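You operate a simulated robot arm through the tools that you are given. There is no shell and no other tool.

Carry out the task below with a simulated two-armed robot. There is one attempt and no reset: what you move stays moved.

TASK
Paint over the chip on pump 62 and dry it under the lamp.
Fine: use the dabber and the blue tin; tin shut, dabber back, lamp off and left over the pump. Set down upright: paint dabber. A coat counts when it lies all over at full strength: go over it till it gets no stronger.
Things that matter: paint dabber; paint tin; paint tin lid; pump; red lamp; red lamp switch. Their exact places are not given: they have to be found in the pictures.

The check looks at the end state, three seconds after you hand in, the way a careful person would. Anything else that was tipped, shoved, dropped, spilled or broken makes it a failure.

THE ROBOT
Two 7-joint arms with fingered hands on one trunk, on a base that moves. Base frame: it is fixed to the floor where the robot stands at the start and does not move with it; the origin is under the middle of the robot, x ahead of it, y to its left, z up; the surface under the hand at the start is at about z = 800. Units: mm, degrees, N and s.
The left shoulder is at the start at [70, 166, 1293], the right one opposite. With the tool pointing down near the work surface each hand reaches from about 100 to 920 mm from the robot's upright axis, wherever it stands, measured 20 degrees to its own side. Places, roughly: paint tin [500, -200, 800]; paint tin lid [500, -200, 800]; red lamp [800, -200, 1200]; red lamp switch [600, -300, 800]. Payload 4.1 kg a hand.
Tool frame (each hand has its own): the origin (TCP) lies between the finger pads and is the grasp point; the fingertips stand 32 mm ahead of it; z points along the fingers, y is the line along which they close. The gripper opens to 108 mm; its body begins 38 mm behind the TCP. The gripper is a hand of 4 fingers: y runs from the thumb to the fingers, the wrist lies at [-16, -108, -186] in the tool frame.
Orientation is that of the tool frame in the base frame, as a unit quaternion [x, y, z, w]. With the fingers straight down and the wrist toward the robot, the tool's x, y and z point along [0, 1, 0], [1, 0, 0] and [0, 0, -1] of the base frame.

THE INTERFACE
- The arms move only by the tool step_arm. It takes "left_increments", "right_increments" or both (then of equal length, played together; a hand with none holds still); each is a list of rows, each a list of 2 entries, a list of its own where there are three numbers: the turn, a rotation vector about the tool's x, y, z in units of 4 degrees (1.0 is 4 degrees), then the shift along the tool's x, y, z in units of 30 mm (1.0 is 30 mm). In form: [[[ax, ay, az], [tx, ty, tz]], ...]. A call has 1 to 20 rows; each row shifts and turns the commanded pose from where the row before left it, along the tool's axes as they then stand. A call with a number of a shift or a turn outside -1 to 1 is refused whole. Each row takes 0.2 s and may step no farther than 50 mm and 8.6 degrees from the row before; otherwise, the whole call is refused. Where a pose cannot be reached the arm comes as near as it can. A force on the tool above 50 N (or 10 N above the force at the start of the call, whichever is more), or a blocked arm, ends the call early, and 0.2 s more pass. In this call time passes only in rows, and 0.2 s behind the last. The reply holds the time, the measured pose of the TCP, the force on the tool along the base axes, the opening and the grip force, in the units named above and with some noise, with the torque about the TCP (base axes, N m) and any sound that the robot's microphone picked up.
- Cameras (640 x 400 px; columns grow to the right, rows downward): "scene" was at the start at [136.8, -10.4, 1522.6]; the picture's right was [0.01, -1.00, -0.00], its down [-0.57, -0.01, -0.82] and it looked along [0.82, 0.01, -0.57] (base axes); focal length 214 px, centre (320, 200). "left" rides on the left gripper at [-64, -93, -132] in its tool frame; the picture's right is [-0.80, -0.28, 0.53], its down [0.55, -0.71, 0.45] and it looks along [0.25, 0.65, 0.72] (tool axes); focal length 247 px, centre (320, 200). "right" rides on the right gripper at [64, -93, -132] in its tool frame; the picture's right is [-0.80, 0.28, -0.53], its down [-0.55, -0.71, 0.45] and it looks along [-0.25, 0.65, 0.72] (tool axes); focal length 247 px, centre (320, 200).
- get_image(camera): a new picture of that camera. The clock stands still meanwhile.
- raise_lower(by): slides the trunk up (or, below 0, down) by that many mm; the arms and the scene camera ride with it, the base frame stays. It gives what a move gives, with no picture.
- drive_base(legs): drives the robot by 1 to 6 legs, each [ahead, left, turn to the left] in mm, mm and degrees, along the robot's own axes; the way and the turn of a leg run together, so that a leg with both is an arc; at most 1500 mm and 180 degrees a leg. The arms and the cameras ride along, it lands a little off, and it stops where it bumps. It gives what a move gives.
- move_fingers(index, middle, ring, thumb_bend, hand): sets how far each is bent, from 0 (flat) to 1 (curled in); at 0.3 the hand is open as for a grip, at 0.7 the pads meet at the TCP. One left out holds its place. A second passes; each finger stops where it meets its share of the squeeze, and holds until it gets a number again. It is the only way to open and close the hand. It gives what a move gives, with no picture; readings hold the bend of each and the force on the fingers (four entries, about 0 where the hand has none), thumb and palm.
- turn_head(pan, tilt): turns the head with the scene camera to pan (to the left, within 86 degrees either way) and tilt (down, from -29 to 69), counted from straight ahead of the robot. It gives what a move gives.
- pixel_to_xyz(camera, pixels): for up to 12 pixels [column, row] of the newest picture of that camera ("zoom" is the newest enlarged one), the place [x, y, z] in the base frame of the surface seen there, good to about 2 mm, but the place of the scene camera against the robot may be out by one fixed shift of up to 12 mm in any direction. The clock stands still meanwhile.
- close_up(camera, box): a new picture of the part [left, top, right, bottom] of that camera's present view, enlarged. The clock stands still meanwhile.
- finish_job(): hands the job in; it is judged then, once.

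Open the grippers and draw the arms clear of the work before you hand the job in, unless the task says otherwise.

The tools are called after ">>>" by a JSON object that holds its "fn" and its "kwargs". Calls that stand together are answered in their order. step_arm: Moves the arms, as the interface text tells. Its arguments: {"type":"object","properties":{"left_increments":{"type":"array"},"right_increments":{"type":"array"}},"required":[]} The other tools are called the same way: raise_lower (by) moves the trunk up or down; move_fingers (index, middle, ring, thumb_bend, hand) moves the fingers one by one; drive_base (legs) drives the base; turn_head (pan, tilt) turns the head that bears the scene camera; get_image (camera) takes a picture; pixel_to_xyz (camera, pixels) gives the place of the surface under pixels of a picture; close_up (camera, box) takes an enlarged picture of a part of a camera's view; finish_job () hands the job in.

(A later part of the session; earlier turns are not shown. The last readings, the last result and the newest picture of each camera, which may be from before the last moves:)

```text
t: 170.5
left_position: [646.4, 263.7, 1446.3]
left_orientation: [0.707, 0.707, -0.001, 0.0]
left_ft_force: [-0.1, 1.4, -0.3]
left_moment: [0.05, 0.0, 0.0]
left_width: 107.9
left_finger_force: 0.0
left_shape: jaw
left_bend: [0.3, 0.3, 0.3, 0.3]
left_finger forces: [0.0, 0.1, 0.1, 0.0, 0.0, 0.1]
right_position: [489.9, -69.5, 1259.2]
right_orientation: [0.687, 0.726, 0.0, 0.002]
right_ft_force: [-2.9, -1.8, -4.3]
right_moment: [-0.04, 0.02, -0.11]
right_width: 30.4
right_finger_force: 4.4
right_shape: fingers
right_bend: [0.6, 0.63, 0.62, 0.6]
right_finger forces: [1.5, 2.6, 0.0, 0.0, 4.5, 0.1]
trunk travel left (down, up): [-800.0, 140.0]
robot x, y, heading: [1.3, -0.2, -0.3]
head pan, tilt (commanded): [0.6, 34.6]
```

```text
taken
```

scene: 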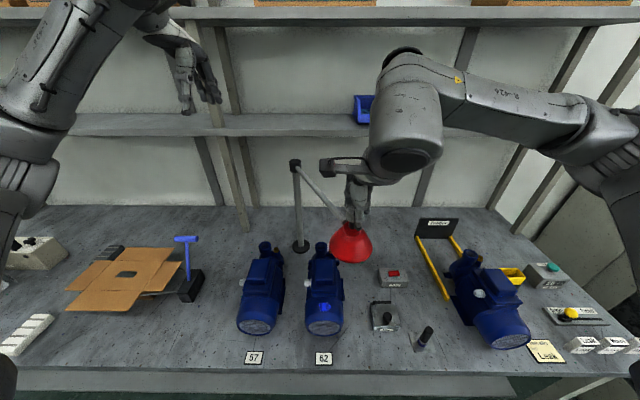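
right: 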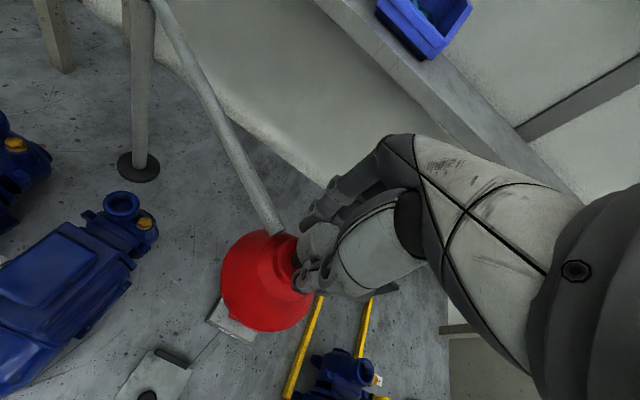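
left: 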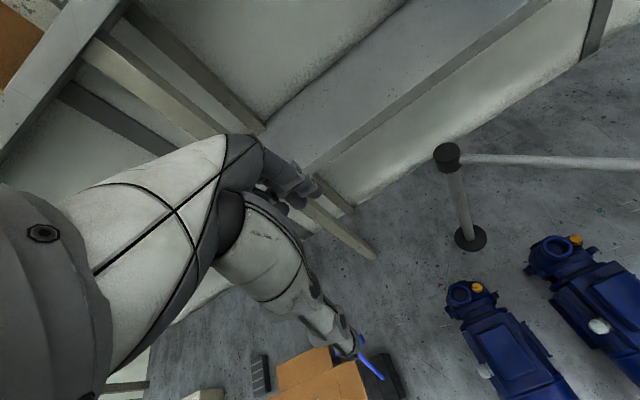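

The lamp is close to pump 62. I do the next two steps.

>>> {"fn": "step_arm", "kwargs": {"right_increments": [[[0, 0, 0], [0.363, -0.156, 0]], [[0, 0, 0], [0.363, -0.156, 0]], [[0, 0, 0], [0.372, -0.13, 0]], [[0, 0, 0], [0.372, -0.13, 0]]]}}

>>> {"fn": "get_image", "kwargs": {"camera": "scene"}}

```text
t: 171.5
left_position: [646.1, 264.0, 1447.9]
left_orientation: [0.707, 0.707, 0.0, -0.001]
left_ft_force: [0.0, 0.2, -0.3]
left_moment: [-0.06, -0.02, 0.02]
left_width: 107.6
left_finger_force: 0.0
left_shape: jaw
left_bend: [0.3, 0.3, 0.3, 0.3]
left_finger forces: [0.0, 0.1, 0.0, 0.0, 0.0, 0.1]
right_position: [470.6, -25.8, 1258.1]
right_orientation: [0.688, 0.726, 0.001, 0.003]
right_ft_force: [1.9, -0.1, 0.8]
right_moment: [-0.01, -0.03, 0.01]
right_width: 30.1
right_finger_force: 3.2
right_shape: fingers
right_bend: [0.59, 0.63, 0.62, 0.61]
right_finger forces: [2.5, 1.0, 0.0, 0.1, 2.5, 0.1]
trunk travel left (down, up): [-800.0, 140.0]
robot x, y, heading: [2.3, 2.1, 0.1]
head pan, tilt (commanded): [0.6, 34.6]
```

```text
taken
```

scene: 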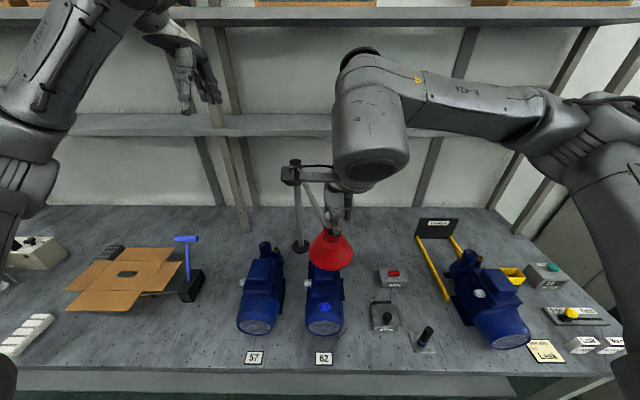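

Just the last arc step remains to bring the head over the chip.

>>> {"fn": "step_arm", "kwargs": {"right_increments": [[[0, 0, 0], [0.391, -0.11, 0]], [[0, 0, 0], [0.391, -0.11, 0]]]}}

>>> {"fn": "get_image", "kwargs": {"camera": "scene"}}

>>> {"fn": "get_image", "kwargs": {"camera": "right"}}

```text
t: 172.1
left_position: [646.1, 263.9, 1447.3]
left_orientation: [0.707, 0.707, 0.0, 0.0]
left_ft_force: [0.4, -1.0, -0.2]
left_moment: [-0.01, 0.03, 0.02]
left_width: 107.5
left_finger_force: 0.1
left_shape: jaw
left_bend: [0.3, 0.3, 0.3, 0.3]
left_finger forces: [0.1, 0.0, 0.0, 0.0, 0.0, 0.0]
right_position: [462.5, -2.1, 1258.6]
right_orientation: [0.689, 0.725, -0.001, 0.003]
right_ft_force: [2.2, 0.4, 0.9]
right_moment: [0.01, -0.1, -0.04]
right_width: 29.7
right_finger_force: 2.7
right_shape: fingers
right_bend: [0.59, 0.63, 0.62, 0.61]
right_finger forces: [3.0, 0.6, 0.0, 0.0, 1.7, 0.0]
trunk travel left (down, up): [-800.0, 140.0]
robot x, y, heading: [-0.6, -5.0, -0.2]
head pan, tilt (commanded): [0.6, 34.6]
```

```text
taken
```

scene: 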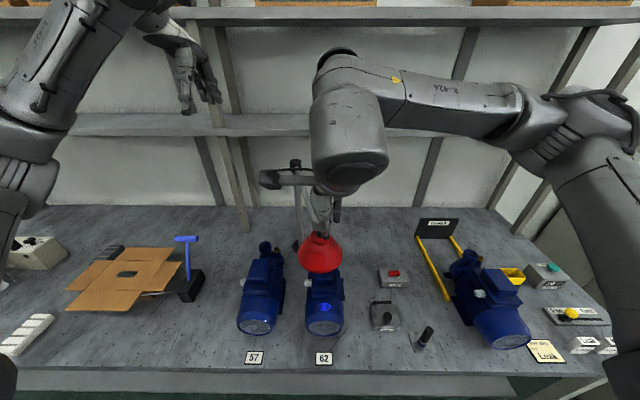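

```text
taken
```

right: 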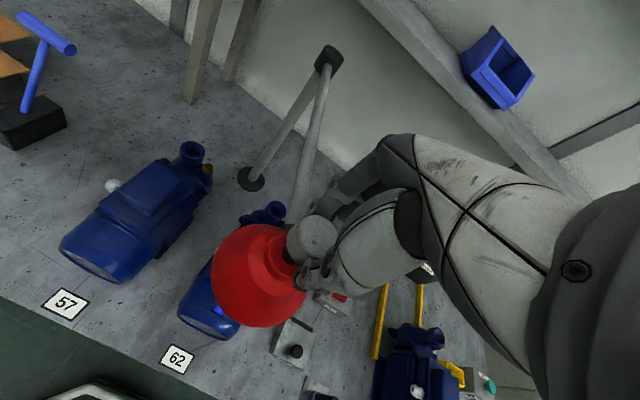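

The head is now over pump 62. I measure the lamp head's centre and compare with the chip at (467,−9).

>>> {"fn": "close_up", "kwargs": {"camera": "right", "box": [190, 190, 360, 340]}}

>>> {"fn": "pixel_to_xyz", "kwargs": {"camera": "zoom", "pixels": [[370, 130], [345, 105], [330, 130], [320, 155], [250, 180], [130, 150], [60, 200], [90, 280], [200, 345], [290, 310], [340, 60], [300, 180]]}}

>>> {"fn": "close_up", "kwargs": {"camera": "scene", "box": [280, 220, 370, 330]}}

>>> {"fn": "pixel_to_xyz", "kwargs": {"camera": "zoom", "pixels": [[295, 160], [225, 175], [365, 175], [290, 220], [250, 215], [335, 215], [310, 305], [290, 120]]}}

```text
2.67 times, centred on (275, 265) of right
```

zoom: 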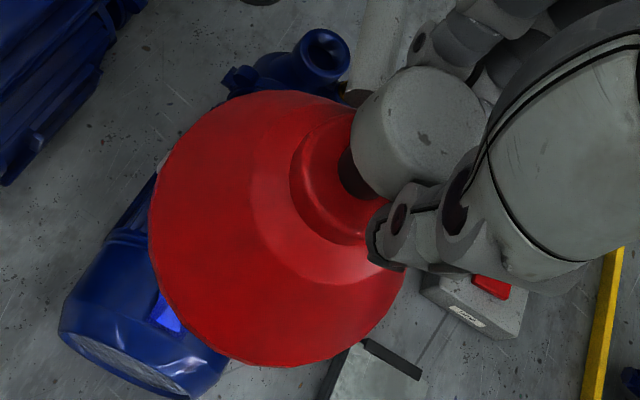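

```text
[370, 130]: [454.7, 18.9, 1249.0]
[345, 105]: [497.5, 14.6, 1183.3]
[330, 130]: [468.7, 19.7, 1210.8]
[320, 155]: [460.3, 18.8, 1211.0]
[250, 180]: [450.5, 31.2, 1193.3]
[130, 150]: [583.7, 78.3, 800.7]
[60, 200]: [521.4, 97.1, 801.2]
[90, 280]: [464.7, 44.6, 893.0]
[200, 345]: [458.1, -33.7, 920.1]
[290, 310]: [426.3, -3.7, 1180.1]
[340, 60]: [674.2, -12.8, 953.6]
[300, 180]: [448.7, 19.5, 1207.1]
```

```text
3.64 times, centred on (325, 275) of scene
```

zoom: 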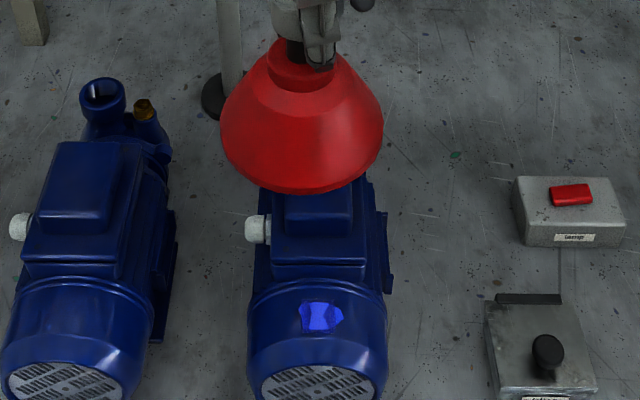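

```text
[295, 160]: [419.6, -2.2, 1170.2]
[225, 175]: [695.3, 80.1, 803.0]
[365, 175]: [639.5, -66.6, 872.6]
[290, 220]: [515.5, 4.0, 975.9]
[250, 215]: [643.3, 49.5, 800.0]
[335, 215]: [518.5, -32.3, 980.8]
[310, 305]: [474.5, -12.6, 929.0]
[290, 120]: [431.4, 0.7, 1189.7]
```

The head centre is about (461,+5): some 13 mm past the chip's line. I bring it back about 12 mm along the arc and re-measure.

>>> {"fn": "step_arm", "kwargs": {"right_increments": [[[0, 0, 0], [-0.202, 0.039, 0]], [[0, 0, 0], [-0.202, 0.039, 0]]]}}

>>> {"fn": "close_up", "kwargs": {"camera": "scene", "box": [280, 220, 370, 330]}}

>>> {"fn": "pixel_to_xyz", "kwargs": {"camera": "zoom", "pixels": [[305, 160], [305, 185], [240, 150], [375, 150], [321, 317], [321, 305], [310, 60]]}}

```text
t: 172.7
left_position: [647.3, 262.3, 1446.3]
left_orientation: [0.707, 0.707, -0.001, 0.0]
left_ft_force: [0.2, 0.6, 0.6]
left_moment: [-0.01, -0.02, 0.01]
left_width: 107.3
left_finger_force: 0.0
left_shape: jaw
left_bend: [0.3, 0.3, 0.3, 0.3]
left_finger forces: [0.1, 0.0, 0.0, 0.1, 0.0, 0.1]
right_position: [464.6, -15.2, 1260.1]
right_orientation: [0.688, 0.726, -0.001, 0.002]
right_ft_force: [1.5, 0.5, -4.1]
right_moment: [0.03, -0.03, 0.0]
right_width: 29.8
right_finger_force: 3.5
right_shape: fingers
right_bend: [0.59, 0.63, 0.62, 0.61]
right_finger forces: [3.1, 0.5, 0.1, 0.1, 2.0, 0.0]
trunk travel left (down, up): [-800.0, 140.0]
robot x, y, heading: [-1.9, -1.9, 0.1]
head pan, tilt (commanded): [0.6, 34.6]
```

```text
3.64 times, centred on (325, 275) of scene
```

zoom: 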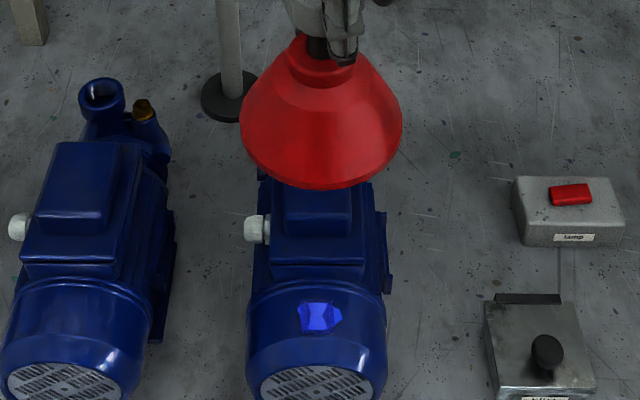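

```text
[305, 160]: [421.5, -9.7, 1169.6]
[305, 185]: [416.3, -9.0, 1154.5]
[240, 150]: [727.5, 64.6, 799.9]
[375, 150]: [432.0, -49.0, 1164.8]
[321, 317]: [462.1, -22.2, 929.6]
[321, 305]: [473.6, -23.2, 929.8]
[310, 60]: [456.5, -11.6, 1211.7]
```

The head is now over the chip (centre about (464,−6)). I open the fingers and check that it stays.

>>> {"fn": "move_fingers", "kwargs": {"hand": "right", "index": 0.3, "middle": 0.3, "ring": 0.3, "thumb_bend": 0.3}}

>>> {"fn": "step_arm", "kwargs": {"right_increments": [[[0, 0, 0], [0, 0, -0.6]], [[0, 0, 0], [0, 0, -0.6]], [[0, 0, 0], [0, 0, -0.6]]]}}

>>> {"fn": "get_image", "kwargs": {"camera": "scene"}}

>>> {"fn": "get_image", "kwargs": {"camera": "right"}}

```text
t: 173.7
left_position: [645.5, 263.0, 1447.2]
left_orientation: [0.707, 0.707, -0.001, 0.0]
left_ft_force: [-0.1, 0.0, -0.1]
left_moment: [-0.02, -0.02, -0.02]
left_width: 107.5
left_finger_force: 0.0
left_shape: jaw
left_bend: [0.3, 0.3, 0.3, 0.3]
left_finger forces: [0.0, 0.1, 0.0, 0.1, 0.1, 0.0]
right_position: [465.8, -15.7, 1260.3]
right_orientation: [0.688, 0.725, 0.0, 0.003]
right_ft_force: [0.1, 0.4, -0.5]
right_moment: [-0.02, 0.0, 0.01]
right_width: 108.3
right_finger_force: 0.1
right_shape: fingers
right_bend: [0.3, 0.3, 0.3, 0.3]
right_finger forces: [0.0, 0.0, 0.0, 0.1, 0.0, 0.1]
trunk travel left (down, up): [-800.0, 140.0]
robot x, y, heading: [1.2, -1.0, 0.5]
head pan, tilt (commanded): [0.6, 34.6]
```

```text
t: 174.5
left_position: [645.8, 262.6, 1447.7]
left_orientation: [0.708, 0.706, -0.001, 0.0]
left_ft_force: [0.1, 0.1, 0.0]
left_moment: [-0.01, -0.02, -0.01]
left_width: 107.7
left_finger_force: 0.0
left_shape: jaw
left_bend: [0.3, 0.3, 0.3, 0.3]
left_finger forces: [0.0, 0.1, 0.0, 0.0, 0.1, 0.1]
right_position: [462.1, -17.3, 1314.4]
right_orientation: [0.688, 0.726, 0.0, 0.002]
right_ft_force: [-0.1, 0.6, -0.2]
right_moment: [-0.01, -0.03, -0.03]
right_width: 108.1
right_finger_force: 0.1
right_shape: fingers
right_bend: [0.3, 0.3, 0.3, 0.3]
right_finger forces: [0.0, 0.0, 0.0, 0.0, 0.0, 0.0]
trunk travel left (down, up): [-800.0, 140.0]
robot x, y, heading: [-0.7, -1.4, -0.3]
head pan, tilt (commanded): [0.6, 34.6]
```

```text
taken
```

scene: 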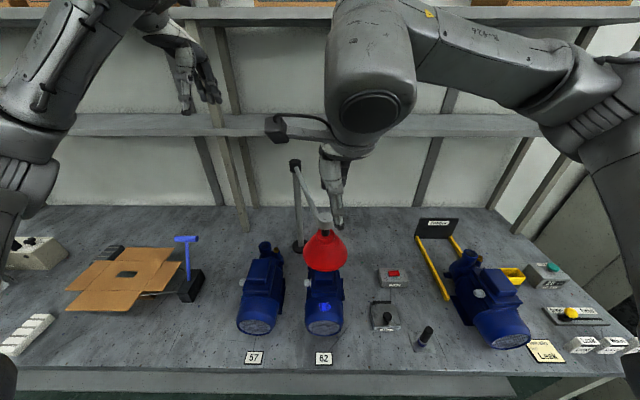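

```text
taken
```

right: 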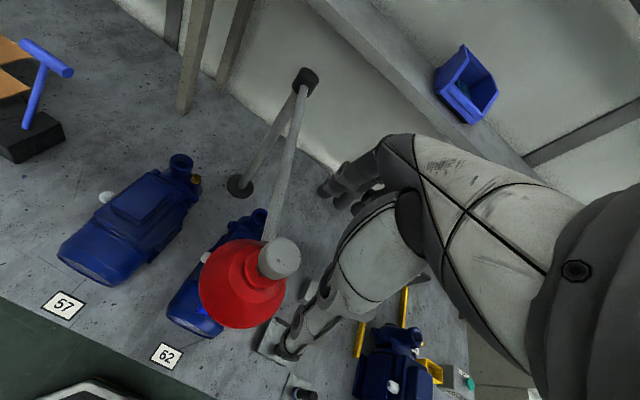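

The lamp stays over pump 62. I move the right hand off to the right at this height, clear of the lamp.

>>> {"fn": "step_arm", "kwargs": {"right_increments": [[[0, 0, 0], [-0.935, 0.2, 0]], [[0, 0, 0], [-0.935, 0.2, 0]], [[0, 0, 0], [-0.935, 0.2, 0]], [[0, 0, 0], [-0.935, 0.2, 0]], [[0, 0, 0], [-0.935, 0.2, 0]], [[0, 0, 0], [-0.935, 0.2, 0]], [[0, 0, 0], [-0.935, 0.2, 0]], [[0, 0, 0], [-0.935, 0.2, 0]], [[0, 0, 0], [-0.935, 0.2, 0]]]}}

>>> {"fn": "get_image", "kwargs": {"camera": "scene"}}

>>> {"fn": "close_up", "kwargs": {"camera": "scene", "box": [370, 255, 420, 300]}}

```text
t: 176.5
left_position: [646.1, 260.7, 1446.5]
left_orientation: [0.707, 0.708, 0.0, 0.0]
left_ft_force: [0.5, -0.9, -0.2]
left_moment: [-0.03, -0.02, 0.03]
left_width: 107.6
left_finger_force: 0.1
left_shape: jaw
left_bend: [0.3, 0.3, 0.3, 0.3]
left_finger forces: [0.1, 0.0, 0.1, 0.0, 0.1, 0.1]
right_position: [531.9, -267.5, 1314.4]
right_orientation: [0.687, 0.726, 0.001, 0.002]
right_ft_force: [-0.7, -0.7, -0.7]
right_moment: [-0.01, 0.01, -0.01]
right_width: 108.1
right_finger_force: 0.1
right_shape: fingers
right_bend: [0.3, 0.3, 0.3, 0.3]
right_finger forces: [0.1, 0.0, 0.0, 0.1, 0.0, 0.0]
trunk travel left (down, up): [-800.0, 140.0]
robot x, y, heading: [-1.3, -0.5, 0.2]
head pan, tilt (commanded): [0.6, 34.6]
```

```text
taken
```

scene: 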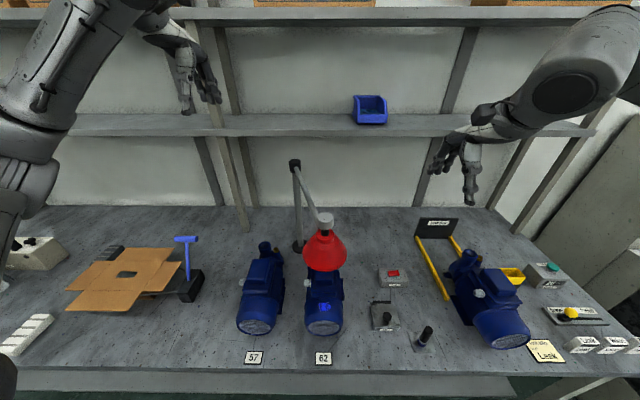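

```text
8.89 times, centred on (395, 278) of scene
```

zoom: 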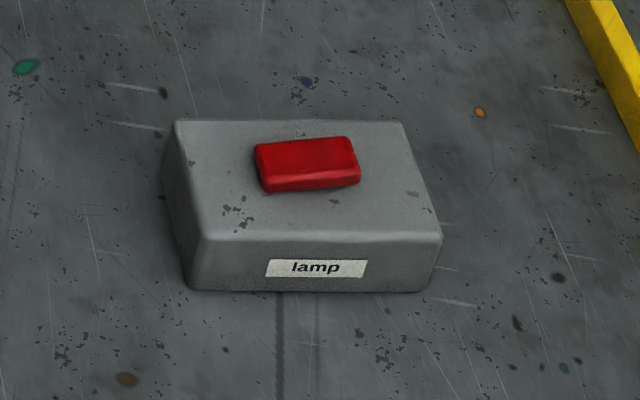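

Now the switch: its right end is raised, so I will press there with the index fingertip alone. I straighten middle, ring and thumb, bend the index to point down, and come down above the switch.

>>> {"fn": "move_fingers", "kwargs": {"hand": "right", "index": 0.68, "middle": 0.05, "ring": 0.05, "thumb_bend": 0.2}}

>>> {"fn": "step_arm", "kwargs": {"right_increments": [[[0, 0, 0], [-0.048, 0.241, 0.9]], [[0, 0, 0], [-0.048, 0.241, 0.9]], [[0, 0, 0], [-0.048, 0.241, 0.9]], [[0, 0, 0], [-0.048, 0.241, 0.9]], [[0, 0, 0], [-0.048, 0.241, 0.9]], [[0, 0, 0], [-0.048, 0.241, 0.9]], [[0, 0, 0], [-0.048, 0.241, 0.9]], [[0, 0, 0], [-0.048, 0.241, 0.9]], [[0, 0, 0], [-0.048, 0.241, 0.9]], [[0, 0, 0], [-0.048, 0.241, 0.9]], [[0, 0, 0], [-0.048, 0.241, 0.9]], [[0, 0, 0], [-0.048, 0.241, 0.9]], [[0, 0, 0], [-0.048, 0.241, 0.9]], [[0, 0, 0], [-0.048, 0.241, 0.9]]]}}

>>> {"fn": "get_image", "kwargs": {"camera": "right"}}

>>> {"fn": "close_up", "kwargs": {"camera": "scene", "box": [360, 210, 450, 310]}}

```text
t: 177.5
left_position: [646.3, 263.4, 1446.2]
left_orientation: [0.707, 0.707, -0.001, 0.0]
left_ft_force: [-0.1, -0.1, -0.4]
left_moment: [0.02, 0.0, 0.01]
left_width: 107.8
left_finger_force: 0.0
left_shape: jaw
left_bend: [0.3, 0.3, 0.3, 0.3]
left_finger forces: [0.1, 0.0, 0.0, 0.1, 0.0, 0.1]
right_position: [533.9, -266.2, 1313.9]
right_orientation: [0.689, 0.725, 0.0, 0.003]
right_ft_force: [0.7, -0.1, 0.7]
right_moment: [0.01, 0.03, 0.02]
right_width: 66.8
right_finger_force: 0.1
right_shape: fingers
right_bend: [0.68, 0.05, 0.05, 0.2]
right_finger forces: [0.0, 0.0, 0.1, 0.1, 0.1, 0.1]
trunk travel left (down, up): [-800.0, 140.0]
robot x, y, heading: [1.5, 1.7, -0.0]
head pan, tilt (commanded): [0.6, 34.6]
```

```text
t: 180.5
left_position: [646.3, 262.7, 1447.3]
left_orientation: [0.707, 0.707, 0.0, 0.0]
left_ft_force: [0.2, 0.3, -0.2]
left_moment: [0.04, 0.0, 0.02]
left_width: 107.7
left_finger_force: 0.1
left_shape: jaw
left_bend: [0.3, 0.3, 0.3, 0.3]
left_finger forces: [0.0, 0.0, 0.0, 0.1, 0.1, 0.1]
right_position: [637.0, -283.5, 935.1]
right_orientation: [0.688, 0.726, 0.001, 0.002]
right_ft_force: [0.6, 0.0, -0.6]
right_moment: [0.01, 0.0, -0.04]
right_width: 66.9
right_finger_force: 0.1
right_shape: fingers
right_bend: [0.68, 0.05, 0.05, 0.2]
right_finger forces: [0.0, 0.1, 0.1, 0.1, 0.1, 0.0]
trunk travel left (down, up): [-800.0, 140.0]
robot x, y, heading: [-1.5, 0.1, 0.1]
head pan, tilt (commanded): [0.6, 34.6]
```

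```text
taken
```

right: 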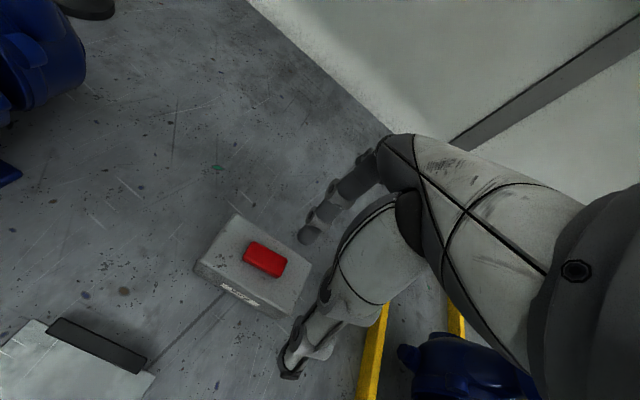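

```text
4.00 times, centred on (405, 260) of scene
```

zoom: 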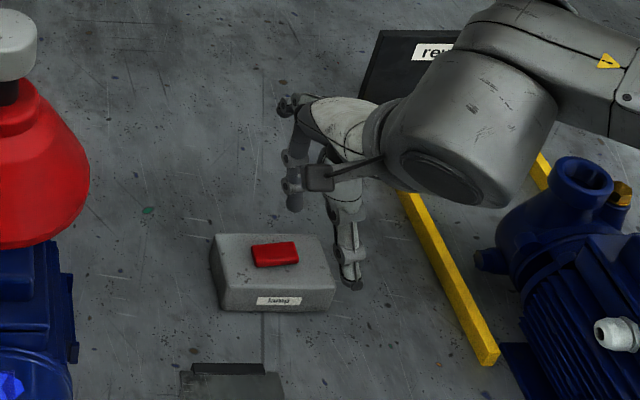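

The index tip shows at (308,235) in the wrist view and at zoom (293,205) in the scene; the rocker at (265,258). I measure both.

>>> {"fn": "pixel_to_xyz", "kwargs": {"camera": "zoom", "pixels": [[293, 207], [297, 200], [290, 190], [350, 283], [258, 250], [292, 250], [275, 253]]}}

>>> {"fn": "close_up", "kwargs": {"camera": "right", "box": [220, 190, 350, 300]}}

>>> {"fn": "pixel_to_xyz", "kwargs": {"camera": "zoom", "pixels": [[255, 160], [262, 170], [245, 150], [270, 150], [290, 120], [120, 200], [170, 235], [145, 215], [110, 215], [160, 250], [125, 190], [180, 220]]}}

```text
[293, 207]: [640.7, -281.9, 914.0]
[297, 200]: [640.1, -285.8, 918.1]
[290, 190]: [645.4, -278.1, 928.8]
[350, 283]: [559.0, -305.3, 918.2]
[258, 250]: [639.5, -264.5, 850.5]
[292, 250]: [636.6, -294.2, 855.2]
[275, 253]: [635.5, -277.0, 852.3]
```

```text
3.64 times, centred on (285, 245) of right
```

zoom: 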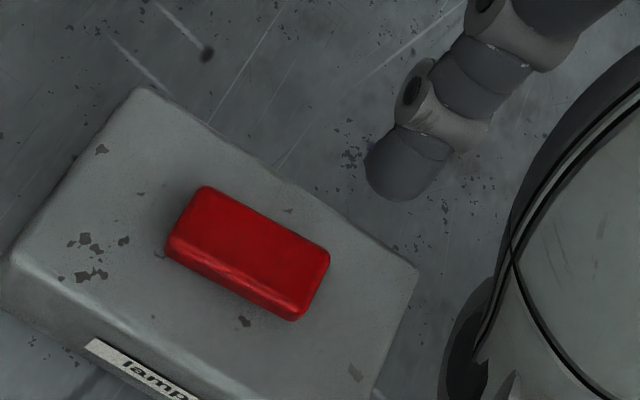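

```text
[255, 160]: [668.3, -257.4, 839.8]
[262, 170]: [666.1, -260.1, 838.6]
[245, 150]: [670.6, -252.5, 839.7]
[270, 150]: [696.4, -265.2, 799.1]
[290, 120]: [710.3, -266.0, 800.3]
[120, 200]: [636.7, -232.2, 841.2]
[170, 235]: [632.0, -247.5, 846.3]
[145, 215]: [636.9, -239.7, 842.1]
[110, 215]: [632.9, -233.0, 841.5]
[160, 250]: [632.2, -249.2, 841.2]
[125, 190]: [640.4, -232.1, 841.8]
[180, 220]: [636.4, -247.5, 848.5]
```

I re-query with the right pixels on that wrist close-up.

>>> {"fn": "pixel_to_xyz", "kwargs": {"camera": "zoom", "pixels": [[395, 185], [380, 165], [410, 190], [400, 160], [205, 195], [318, 250], [295, 305], [180, 240], [250, 248], [300, 275], [210, 225], [430, 150]]}}

```text
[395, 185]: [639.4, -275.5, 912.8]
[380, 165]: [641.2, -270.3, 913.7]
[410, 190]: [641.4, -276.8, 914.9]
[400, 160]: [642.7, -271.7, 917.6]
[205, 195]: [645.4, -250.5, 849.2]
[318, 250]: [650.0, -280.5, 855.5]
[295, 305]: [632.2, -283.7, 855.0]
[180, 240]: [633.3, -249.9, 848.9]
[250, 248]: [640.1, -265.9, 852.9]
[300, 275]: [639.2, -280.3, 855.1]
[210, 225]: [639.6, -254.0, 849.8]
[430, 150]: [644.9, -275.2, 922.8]
```

The rocker runs from y −249 (low, z 849) to −285 (high, z 855) at x≈640; the index tip is at about (647,−276,905). I shift it over the high right end and lower 40 mm.

>>> {"fn": "step_arm", "kwargs": {"right_increments": [[[0, 0, 0], [-0.06, -0.12, 0.667]], [[0, 0, 0], [-0.06, -0.12, 0.667]]]}}

>>> {"fn": "close_up", "kwargs": {"camera": "right", "box": [240, 170, 370, 290]}}

>>> {"fn": "close_up", "kwargs": {"camera": "scene", "box": [365, 240, 435, 300]}}

```text
t: 181.1
left_position: [646.6, 262.5, 1447.8]
left_orientation: [0.707, 0.707, 0.0, 0.001]
left_ft_force: [-0.2, -0.1, -0.1]
left_moment: [0.01, -0.03, -0.01]
left_width: 107.6
left_finger_force: 0.1
left_shape: jaw
left_bend: [0.3, 0.3, 0.3, 0.3]
left_finger forces: [0.1, 0.0, 0.1, 0.0, 0.0, 0.1]
right_position: [628.5, -286.6, 897.5]
right_orientation: [0.688, 0.726, 0.0, 0.002]
right_ft_force: [0.1, 0.1, -0.1]
right_moment: [0.0, -0.04, 0.04]
right_width: 66.8
right_finger_force: 0.0
right_shape: fingers
right_bend: [0.68, 0.05, 0.05, 0.2]
right_finger forces: [0.0, 0.1, 0.0, 0.1, 0.0, 0.1]
trunk travel left (down, up): [-800.0, 140.0]
robot x, y, heading: [1.4, -1.9, -0.2]
head pan, tilt (commanded): [0.6, 34.6]
```

```text
3.33 times, centred on (305, 230) of right
```

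zoom: 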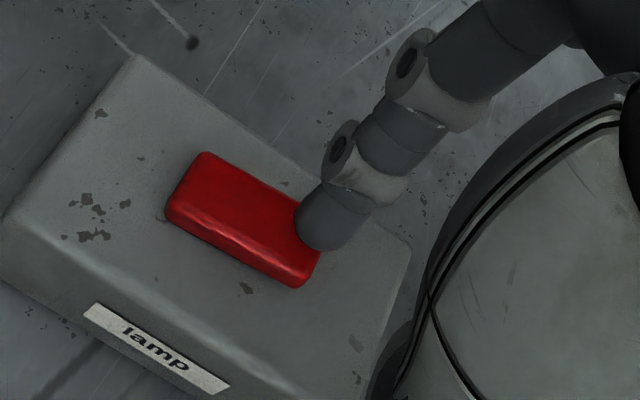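

```text
6.67 times, centred on (400, 270) of scene
```

zoom: 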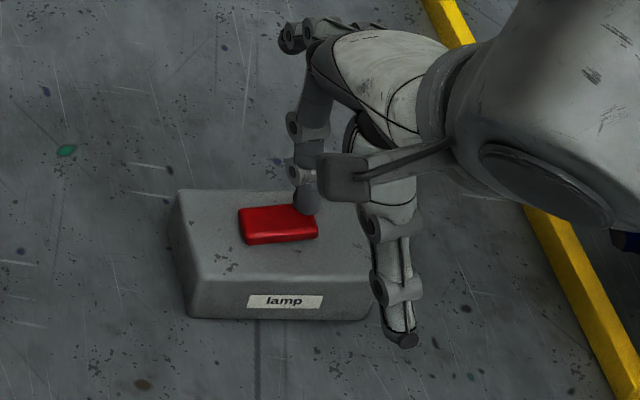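

The index tip is right above the raised end. I press down in small steps and watch force, sound and the lamp.

>>> {"fn": "step_arm", "kwargs": {"right_increments": [[[0, 0, 0], [0, 0, 0.1]], [[0, 0, 0], [0, 0, 0.1]]]}}

>>> {"fn": "step_arm", "kwargs": {"right_increments": [[[0, 0, 0], [0, 0, 0.1]]]}}

>>> {"fn": "step_arm", "kwargs": {"right_increments": [[[0, 0, 0], [0, 0, 0.1]]]}}

>>> {"fn": "close_up", "kwargs": {"camera": "right", "box": [240, 170, 370, 290]}}

```text
t: 181.7
left_position: [646.9, 263.3, 1447.3]
left_orientation: [0.707, 0.707, 0.0, 0.0]
left_ft_force: [0.8, 0.3, 0.2]
left_moment: [0.01, 0.0, -0.04]
left_width: 107.6
left_finger_force: 0.1
left_shape: jaw
left_bend: [0.3, 0.3, 0.3, 0.3]
left_finger forces: [0.0, 0.1, 0.0, 0.0, 0.0, 0.2]
right_position: [627.7, -287.6, 889.9]
right_orientation: [0.688, 0.726, 0.0, 0.003]
right_ft_force: [0.5, 0.4, -0.3]
right_moment: [0.0, -0.01, 0.02]
right_width: 66.5
right_finger_force: 0.1
right_shape: fingers
right_bend: [0.68, 0.05, 0.05, 0.2]
right_finger forces: [0.0, 0.0, 0.0, 0.0, 0.0, 0.0]
trunk travel left (down, up): [-800.0, 140.0]
robot x, y, heading: [-0.6, -1.4, 0.1]
head pan, tilt (commanded): [0.6, 34.6]
```

```text
t: 182.1
left_position: [646.1, 263.1, 1447.0]
left_orientation: [0.707, 0.707, 0.0, -0.001]
left_ft_force: [0.2, -0.9, 0.2]
left_moment: [-0.01, -0.01, -0.01]
left_width: 107.8
left_finger_force: 0.0
left_shape: jaw
left_bend: [0.3, 0.3, 0.3, 0.3]
left_finger forces: [0.0, 0.0, 0.1, 0.0, 0.0, 0.0]
right_position: [627.7, -285.5, 887.1]
right_orientation: [0.688, 0.725, 0.0, 0.002]
right_ft_force: [0.6, -0.2, 1.3]
right_moment: [-0.01, -0.06, 0.0]
right_width: 66.3
right_finger_force: 0.1
right_shape: fingers
right_bend: [0.68, 0.05, 0.05, 0.2]
right_finger forces: [0.8, 0.0, 0.0, 0.0, 0.1, 0.1]
trunk travel left (down, up): [-800.0, 140.0]
robot x, y, heading: [-1.2, -0.1, 0.1]
head pan, tilt (commanded): [0.6, 34.6]
```

```text
t: 182.5
left_position: [645.3, 262.3, 1445.9]
left_orientation: [0.707, 0.707, 0.0, 0.0]
left_ft_force: [-0.4, 0.6, -0.5]
left_moment: [0.04, 0.0, -0.01]
left_width: 107.7
left_finger_force: 0.2
left_shape: jaw
left_bend: [0.3, 0.3, 0.3, 0.3]
left_finger forces: [0.0, 0.0, 0.1, 0.0, 0.0, 0.0]
right_position: [627.8, -285.4, 885.3]
right_orientation: [0.688, 0.725, 0.0, 0.003]
right_ft_force: [0.3, -0.3, 2.5]
right_moment: [0.01, -0.05, 0.01]
right_width: 66.2
right_finger_force: 1.3
right_shape: fingers
right_bend: [0.68, 0.05, 0.05, 0.2]
right_finger forces: [2.7, 0.0, 0.1, 0.0, 0.0, 0.1]
trunk travel left (down, up): [-800.0, 140.0]
robot x, y, heading: [2.2, -0.5, -0.0]
head pan, tilt (commanded): [0.6, 34.6]
```

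```text
3.33 times, centred on (305, 230) of right
```

zoom: 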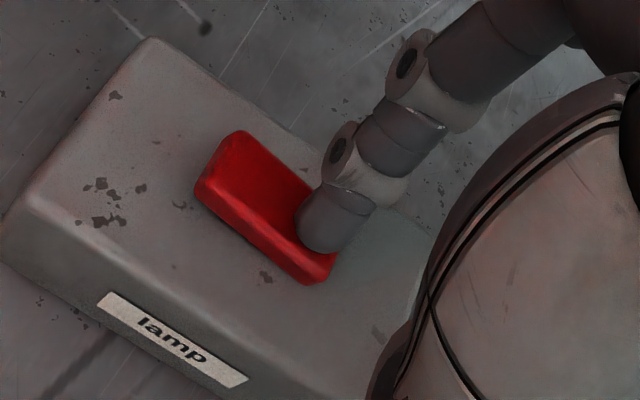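

The rocker has tipped over and a reddish light now falls on everything: the lamp is on. I lift the finger and look at the pump.

>>> {"fn": "step_arm", "kwargs": {"right_increments": [[[0, 0, 0], [0, 0, -0.5]], [[0, 0, 0], [0, 0, -0.9]], [[0, 0, 0], [0, 0, -0.9]]]}}

>>> {"fn": "get_image", "kwargs": {"camera": "scene"}}

>>> {"fn": "close_up", "kwargs": {"camera": "scene", "box": [285, 210, 365, 335]}}

>>> {"fn": "close_up", "kwargs": {"camera": "scene", "box": [305, 290, 345, 325]}}

```text
t: 183.3
left_position: [645.4, 262.3, 1446.7]
left_orientation: [0.707, 0.707, 0.0, 0.001]
left_ft_force: [0.1, 1.0, 0.2]
left_moment: [-0.01, 0.0, 0.02]
left_width: 107.4
left_finger_force: 0.1
left_shape: jaw
left_bend: [0.3, 0.3, 0.3, 0.3]
left_finger forces: [0.0, 0.1, 0.1, 0.1, 0.0, 0.1]
right_position: [626.7, -286.5, 955.2]
right_orientation: [0.689, 0.725, 0.0, 0.002]
right_ft_force: [0.9, 0.7, -0.3]
right_moment: [-0.02, 0.01, 0.02]
right_width: 66.4
right_finger_force: 0.1
right_shape: fingers
right_bend: [0.68, 0.05, 0.05, 0.2]
right_finger forces: [0.0, 0.1, 0.0, 0.0, 0.0, 0.0]
trunk travel left (down, up): [-800.0, 140.0]
robot x, y, heading: [-1.2, 0.3, 0.4]
head pan, tilt (commanded): [0.6, 34.6]
```

```text
taken
```

scene: 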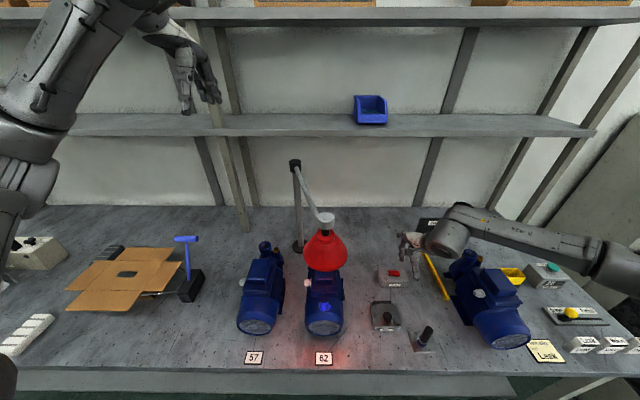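

```text
3.20 times, centred on (325, 272) of scene
```

zoom: 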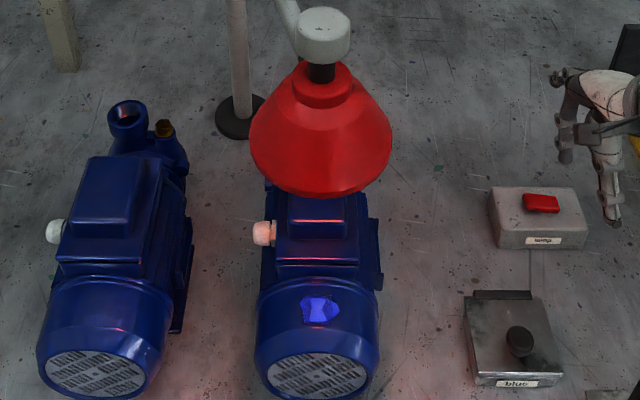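

```text
11.43 times, centred on (325, 308) of scene
```

zoom: 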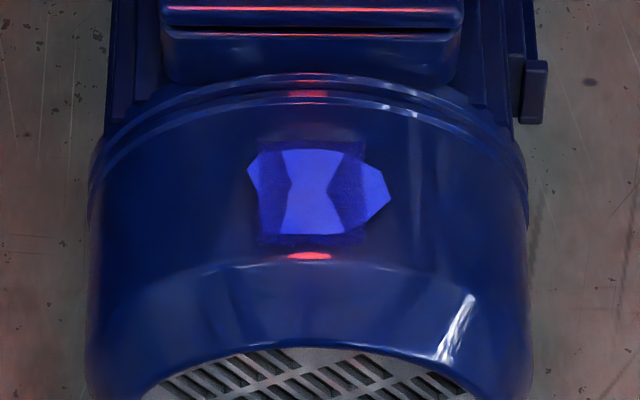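

The lamp is lit and shines on pump 62. I let time pass with the arm still and watch the patch for a change as it dries.

>>> {"fn": "step_arm", "kwargs": {"right_increments": [[[0, 0, 0], [0, 0, 0]], [[0, 0, 0], [0, 0, 0]], [[0, 0, 0], [0, 0, 0]], [[0, 0, 0], [0, 0, 0]], [[0, 0, 0], [0, 0, 0]], [[0, 0, 0], [0, 0, 0]], [[0, 0, 0], [0, 0, 0]], [[0, 0, 0], [0, 0, 0]], [[0, 0, 0], [0, 0, 0]], [[0, 0, 0], [0, 0, 0]], [[0, 0, 0], [0, 0, 0]], [[0, 0, 0], [0, 0, 0]], [[0, 0, 0], [0, 0, 0]], [[0, 0, 0], [0, 0, 0]], [[0, 0, 0], [0, 0, 0]], [[0, 0, 0], [0, 0, 0]], [[0, 0, 0], [0, 0, 0]], [[0, 0, 0], [0, 0, 0]], [[0, 0, 0], [0, 0, 0]], [[0, 0, 0], [0, 0, 0]]]}}

>>> {"fn": "close_up", "kwargs": {"camera": "scene", "box": [305, 290, 345, 325]}}

>>> {"fn": "step_arm", "kwargs": {"right_increments": [[[0, 0, 0], [0, 0, 0]], [[0, 0, 0], [0, 0, 0]], [[0, 0, 0], [0, 0, 0]], [[0, 0, 0], [0, 0, 0]], [[0, 0, 0], [0, 0, 0]], [[0, 0, 0], [0, 0, 0]], [[0, 0, 0], [0, 0, 0]], [[0, 0, 0], [0, 0, 0]], [[0, 0, 0], [0, 0, 0]], [[0, 0, 0], [0, 0, 0]], [[0, 0, 0], [0, 0, 0]], [[0, 0, 0], [0, 0, 0]], [[0, 0, 0], [0, 0, 0]], [[0, 0, 0], [0, 0, 0]], [[0, 0, 0], [0, 0, 0]], [[0, 0, 0], [0, 0, 0]], [[0, 0, 0], [0, 0, 0]], [[0, 0, 0], [0, 0, 0]], [[0, 0, 0], [0, 0, 0]], [[0, 0, 0], [0, 0, 0]]]}}

>>> {"fn": "close_up", "kwargs": {"camera": "scene", "box": [305, 290, 345, 325]}}

```text
t: 187.5
left_position: [645.2, 263.1, 1447.1]
left_orientation: [0.707, 0.707, 0.0, 0.0]
left_ft_force: [-0.1, 0.2, -0.2]
left_moment: [0.0, -0.03, 0.0]
left_width: 107.4
left_finger_force: 0.1
left_shape: jaw
left_bend: [0.3, 0.3, 0.3, 0.3]
left_finger forces: [0.0, 0.0, 0.0, 0.1, 0.0, 0.1]
right_position: [627.8, -287.7, 953.3]
right_orientation: [0.689, 0.725, 0.0, 0.002]
right_ft_force: [-0.2, 0.4, 0.7]
right_moment: [0.05, -0.03, -0.03]
right_width: 66.6
right_finger_force: 0.1
right_shape: fingers
right_bend: [0.68, 0.05, 0.05, 0.2]
right_finger forces: [0.0, 0.0, 0.0, 0.1, 0.1, 0.0]
trunk travel left (down, up): [-800.0, 140.0]
robot x, y, heading: [3.1, 2.7, -0.0]
head pan, tilt (commanded): [0.6, 34.6]
```

```text
11.43 times, centred on (325, 308) of scene
```

zoom: 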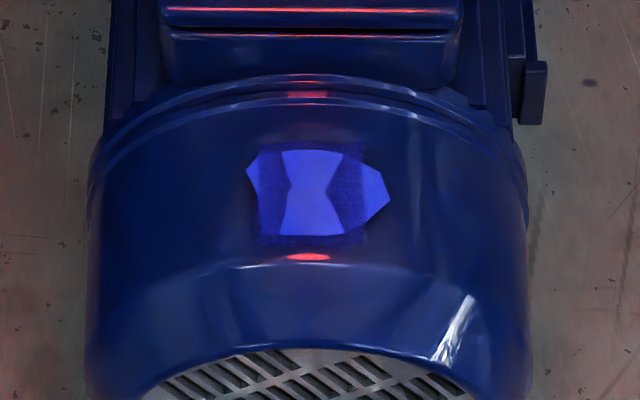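

```text
t: 191.7
left_position: [646.4, 262.2, 1448.0]
left_orientation: [0.707, 0.707, 0.0, 0.0]
left_ft_force: [0.2, -0.1, 0.5]
left_moment: [-0.02, 0.0, -0.02]
left_width: 107.8
left_finger_force: 0.0
left_shape: jaw
left_bend: [0.3, 0.3, 0.3, 0.3]
left_finger forces: [0.0, 0.0, 0.0, 0.1, 0.0, 0.0]
right_position: [627.6, -287.3, 954.8]
right_orientation: [0.688, 0.726, 0.0, 0.002]
right_ft_force: [-0.5, -0.6, -0.5]
right_moment: [0.0, -0.01, 0.0]
right_width: 66.5
right_finger_force: 0.1
right_shape: fingers
right_bend: [0.68, 0.05, 0.05, 0.2]
right_finger forces: [0.0, 0.0, 0.1, 0.1, 0.1, 0.1]
trunk travel left (down, up): [-800.0, 140.0]
robot x, y, heading: [0.5, -1.8, -0.1]
head pan, tilt (commanded): [0.6, 34.6]
```

```text
11.43 times, centred on (325, 308) of scene
```

zoom: 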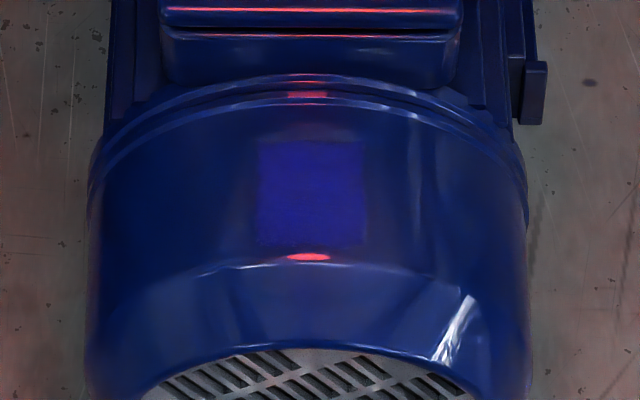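

The glossy wet patch has gone matt: the coat is dry and covers the chip evenly. I now press the rocker's left end (now the raised one), first moving the finger 28 mm left.

>>> {"fn": "step_arm", "kwargs": {"right_increments": [[[0, 0, 0], [0.466, 0.025, 0]], [[0, 0, 0], [0.466, 0.025, 0]], [[0, 0, 0], [0, 0, 0.9]], [[0, 0, 0], [0, 0, 0.6]]]}}

>>> {"fn": "close_up", "kwargs": {"camera": "right", "box": [240, 170, 370, 290]}}

>>> {"fn": "close_up", "kwargs": {"camera": "scene", "box": [365, 240, 435, 300]}}

```text
t: 192.7
left_position: [646.3, 262.6, 1447.1]
left_orientation: [0.707, 0.707, 0.0, 0.0]
left_ft_force: [0.1, -0.4, 0.7]
left_moment: [-0.05, 0.01, -0.03]
left_width: 107.8
left_finger_force: 0.1
left_shape: jaw
left_bend: [0.3, 0.3, 0.3, 0.3]
left_finger forces: [0.1, 0.0, 0.0, 0.0, 0.0, 0.1]
right_position: [628.8, -257.4, 910.5]
right_orientation: [0.689, 0.725, 0.0, 0.002]
right_ft_force: [1.4, 0.3, -0.1]
right_moment: [-0.01, -0.01, -0.01]
right_width: 66.4
right_finger_force: 0.1
right_shape: fingers
right_bend: [0.68, 0.05, 0.05, 0.2]
right_finger forces: [0.1, 0.1, 0.0, 0.0, 0.1, 0.1]
trunk travel left (down, up): [-800.0, 140.0]
robot x, y, heading: [2.0, -0.7, 0.3]
head pan, tilt (commanded): [0.6, 34.6]
```

```text
3.33 times, centred on (305, 230) of right
```

zoom: 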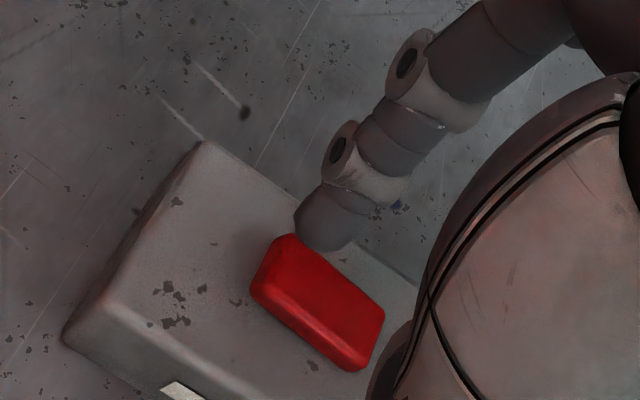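

```text
6.67 times, centred on (400, 270) of scene
```

zoom: 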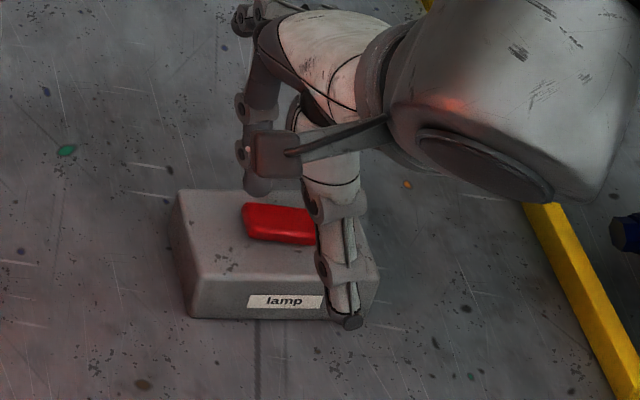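

The fingertip is over the raised left end. I press down in small steps again.

>>> {"fn": "step_arm", "kwargs": {"right_increments": [[[0, 0, 0], [-0.07, 0, 0.3]], [[0, 0, 0], [0, 0, 0.2]]]}}

>>> {"fn": "close_up", "kwargs": {"camera": "right", "box": [240, 170, 370, 290]}}

>>> {"fn": "step_arm", "kwargs": {"right_increments": [[[0, 0, 0], [0, 0, 0.1]], [[0, 0, 0], [0, 0, 0.1]]]}}

>>> {"fn": "step_arm", "kwargs": {"right_increments": [[[0, 0, 0], [0, 0, 0.1]]]}}

>>> {"fn": "close_up", "kwargs": {"camera": "right", "box": [240, 170, 370, 290]}}

```text
t: 193.3
left_position: [646.9, 263.6, 1447.4]
left_orientation: [0.707, 0.708, 0.0, 0.0]
left_ft_force: [0.2, 0.5, -0.1]
left_moment: [0.01, 0.04, 0.0]
left_width: 107.6
left_finger_force: 0.1
left_shape: jaw
left_bend: [0.3, 0.3, 0.3, 0.3]
left_finger forces: [0.0, 0.1, 0.1, 0.1, 0.1, 0.1]
right_position: [629.9, -261.5, 893.3]
right_orientation: [0.688, 0.726, 0.0, 0.002]
right_ft_force: [-1.3, -0.2, 0.1]
right_moment: [0.0, -0.01, 0.0]
right_width: 66.5
right_finger_force: 0.1
right_shape: fingers
right_bend: [0.68, 0.05, 0.05, 0.2]
right_finger forces: [0.1, 0.1, 0.0, 0.0, 0.0, 0.1]
trunk travel left (down, up): [-800.0, 140.0]
robot x, y, heading: [1.7, -3.1, 0.1]
head pan, tilt (commanded): [0.6, 34.6]
```

```text
3.33 times, centred on (305, 230) of right
```

zoom: 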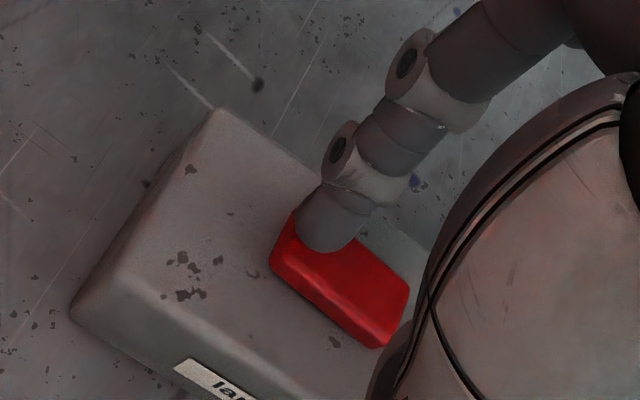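

```text
t: 193.9
left_position: [645.6, 261.2, 1446.9]
left_orientation: [0.707, 0.708, 0.0, 0.0]
left_ft_force: [0.3, 0.3, -0.4]
left_moment: [0.01, -0.03, -0.02]
left_width: 107.4
left_finger_force: 0.1
left_shape: jaw
left_bend: [0.3, 0.3, 0.3, 0.3]
left_finger forces: [0.1, 0.1, 0.0, 0.0, 0.0, 0.0]
right_position: [628.5, -260.1, 887.3]
right_orientation: [0.688, 0.726, 0.0, 0.002]
right_ft_force: [-0.8, -0.1, -0.2]
right_moment: [0.02, 0.0, 0.02]
right_width: 66.4
right_finger_force: 0.1
right_shape: fingers
right_bend: [0.68, 0.05, 0.05, 0.2]
right_finger forces: [0.2, 0.0, 0.0, 0.0, 0.0, 0.0]
trunk travel left (down, up): [-800.0, 140.0]
robot x, y, heading: [2.2, -1.8, -0.3]
head pan, tilt (commanded): [0.6, 34.6]
```

```text
t: 194.3
left_position: [646.2, 263.1, 1446.4]
left_orientation: [0.707, 0.708, 0.0, 0.0]
left_ft_force: [0.1, 0.4, -0.8]
left_moment: [0.01, 0.04, -0.01]
left_width: 107.6
left_finger_force: 0.1
left_shape: jaw
left_bend: [0.3, 0.3, 0.3, 0.3]
left_finger forces: [0.0, 0.0, 0.1, 0.0, 0.0, 0.0]
right_position: [628.9, -259.3, 882.8]
right_orientation: [0.688, 0.726, 0.0, 0.002]
right_ft_force: [-1.0, 0.9, 0.7]
right_moment: [0.03, -0.02, 0.0]
right_width: 66.3
right_finger_force: 0.2
right_shape: fingers
right_bend: [0.68, 0.05, 0.05, 0.2]
right_finger forces: [0.5, 0.0, 0.1, 0.0, 0.0, 0.0]
trunk travel left (down, up): [-800.0, 140.0]
robot x, y, heading: [0.3, 0.6, 0.1]
head pan, tilt (commanded): [0.6, 34.6]
```

```text
3.33 times, centred on (305, 230) of right
```

zoom: 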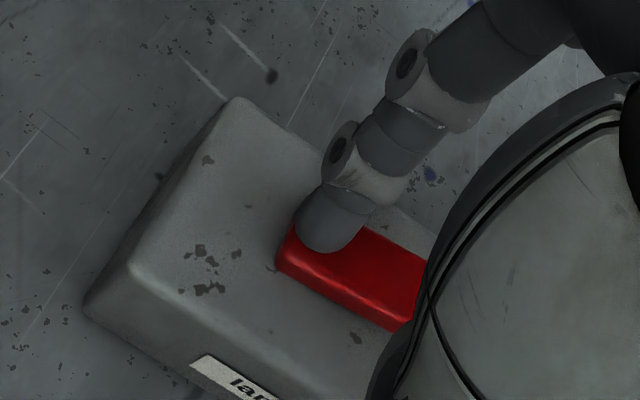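

The red glow is gone, so the lamp is off. I lift the finger straight up and check lamp, switch and patch.

>>> {"fn": "step_arm", "kwargs": {"right_increments": [[[0, 0, 0], [0, 0, -0.5]], [[0, 0, 0], [0, 0, -0.9]], [[0, 0, 0], [0, 0, -0.9]], [[0, 0, 0], [0, 0, -0.9]]]}}

>>> {"fn": "get_image", "kwargs": {"camera": "scene"}}

>>> {"fn": "close_up", "kwargs": {"camera": "scene", "box": [305, 290, 345, 325]}}

>>> {"fn": "close_up", "kwargs": {"camera": "scene", "box": [370, 255, 420, 300]}}

```text
t: 195.3
left_position: [645.5, 262.5, 1447.7]
left_orientation: [0.707, 0.708, 0.0, 0.0]
left_ft_force: [-0.1, -0.4, 0.3]
left_moment: [-0.03, -0.04, -0.01]
left_width: 107.5
left_finger_force: 0.1
left_shape: jaw
left_bend: [0.3, 0.3, 0.3, 0.3]
left_finger forces: [0.1, 0.0, 0.0, 0.1, 0.0, 0.0]
right_position: [627.1, -257.7, 979.4]
right_orientation: [0.688, 0.726, 0.0, 0.002]
right_ft_force: [-0.3, -0.3, -0.4]
right_moment: [-0.03, 0.01, 0.01]
right_width: 66.5
right_finger_force: 0.0
right_shape: fingers
right_bend: [0.68, 0.05, 0.05, 0.2]
right_finger forces: [0.1, 0.1, 0.0, 0.0, 0.1, 0.0]
trunk travel left (down, up): [-800.0, 140.0]
robot x, y, heading: [1.2, 2.3, 0.1]
head pan, tilt (commanded): [0.6, 34.6]
```

```text
taken
```

scene: 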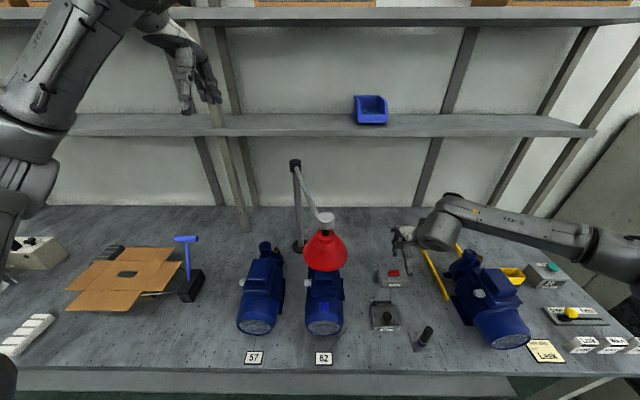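

```text
11.43 times, centred on (325, 308) of scene
```

zoom: 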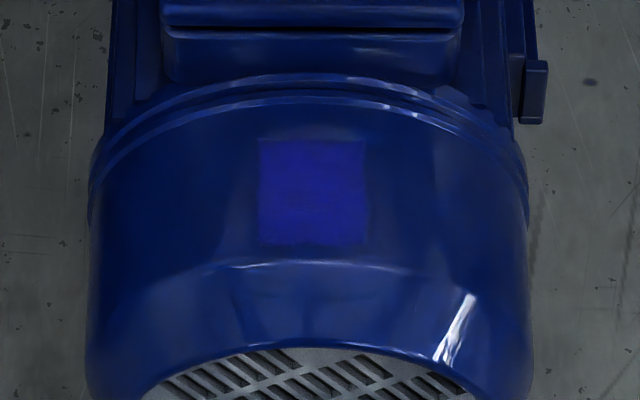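

```text
8.89 times, centred on (395, 278) of scene
```

zoom: 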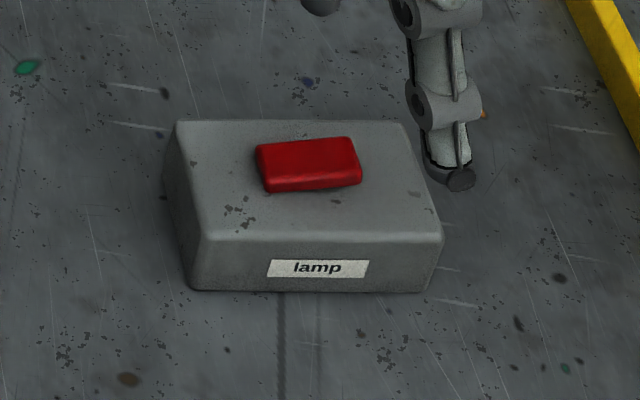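

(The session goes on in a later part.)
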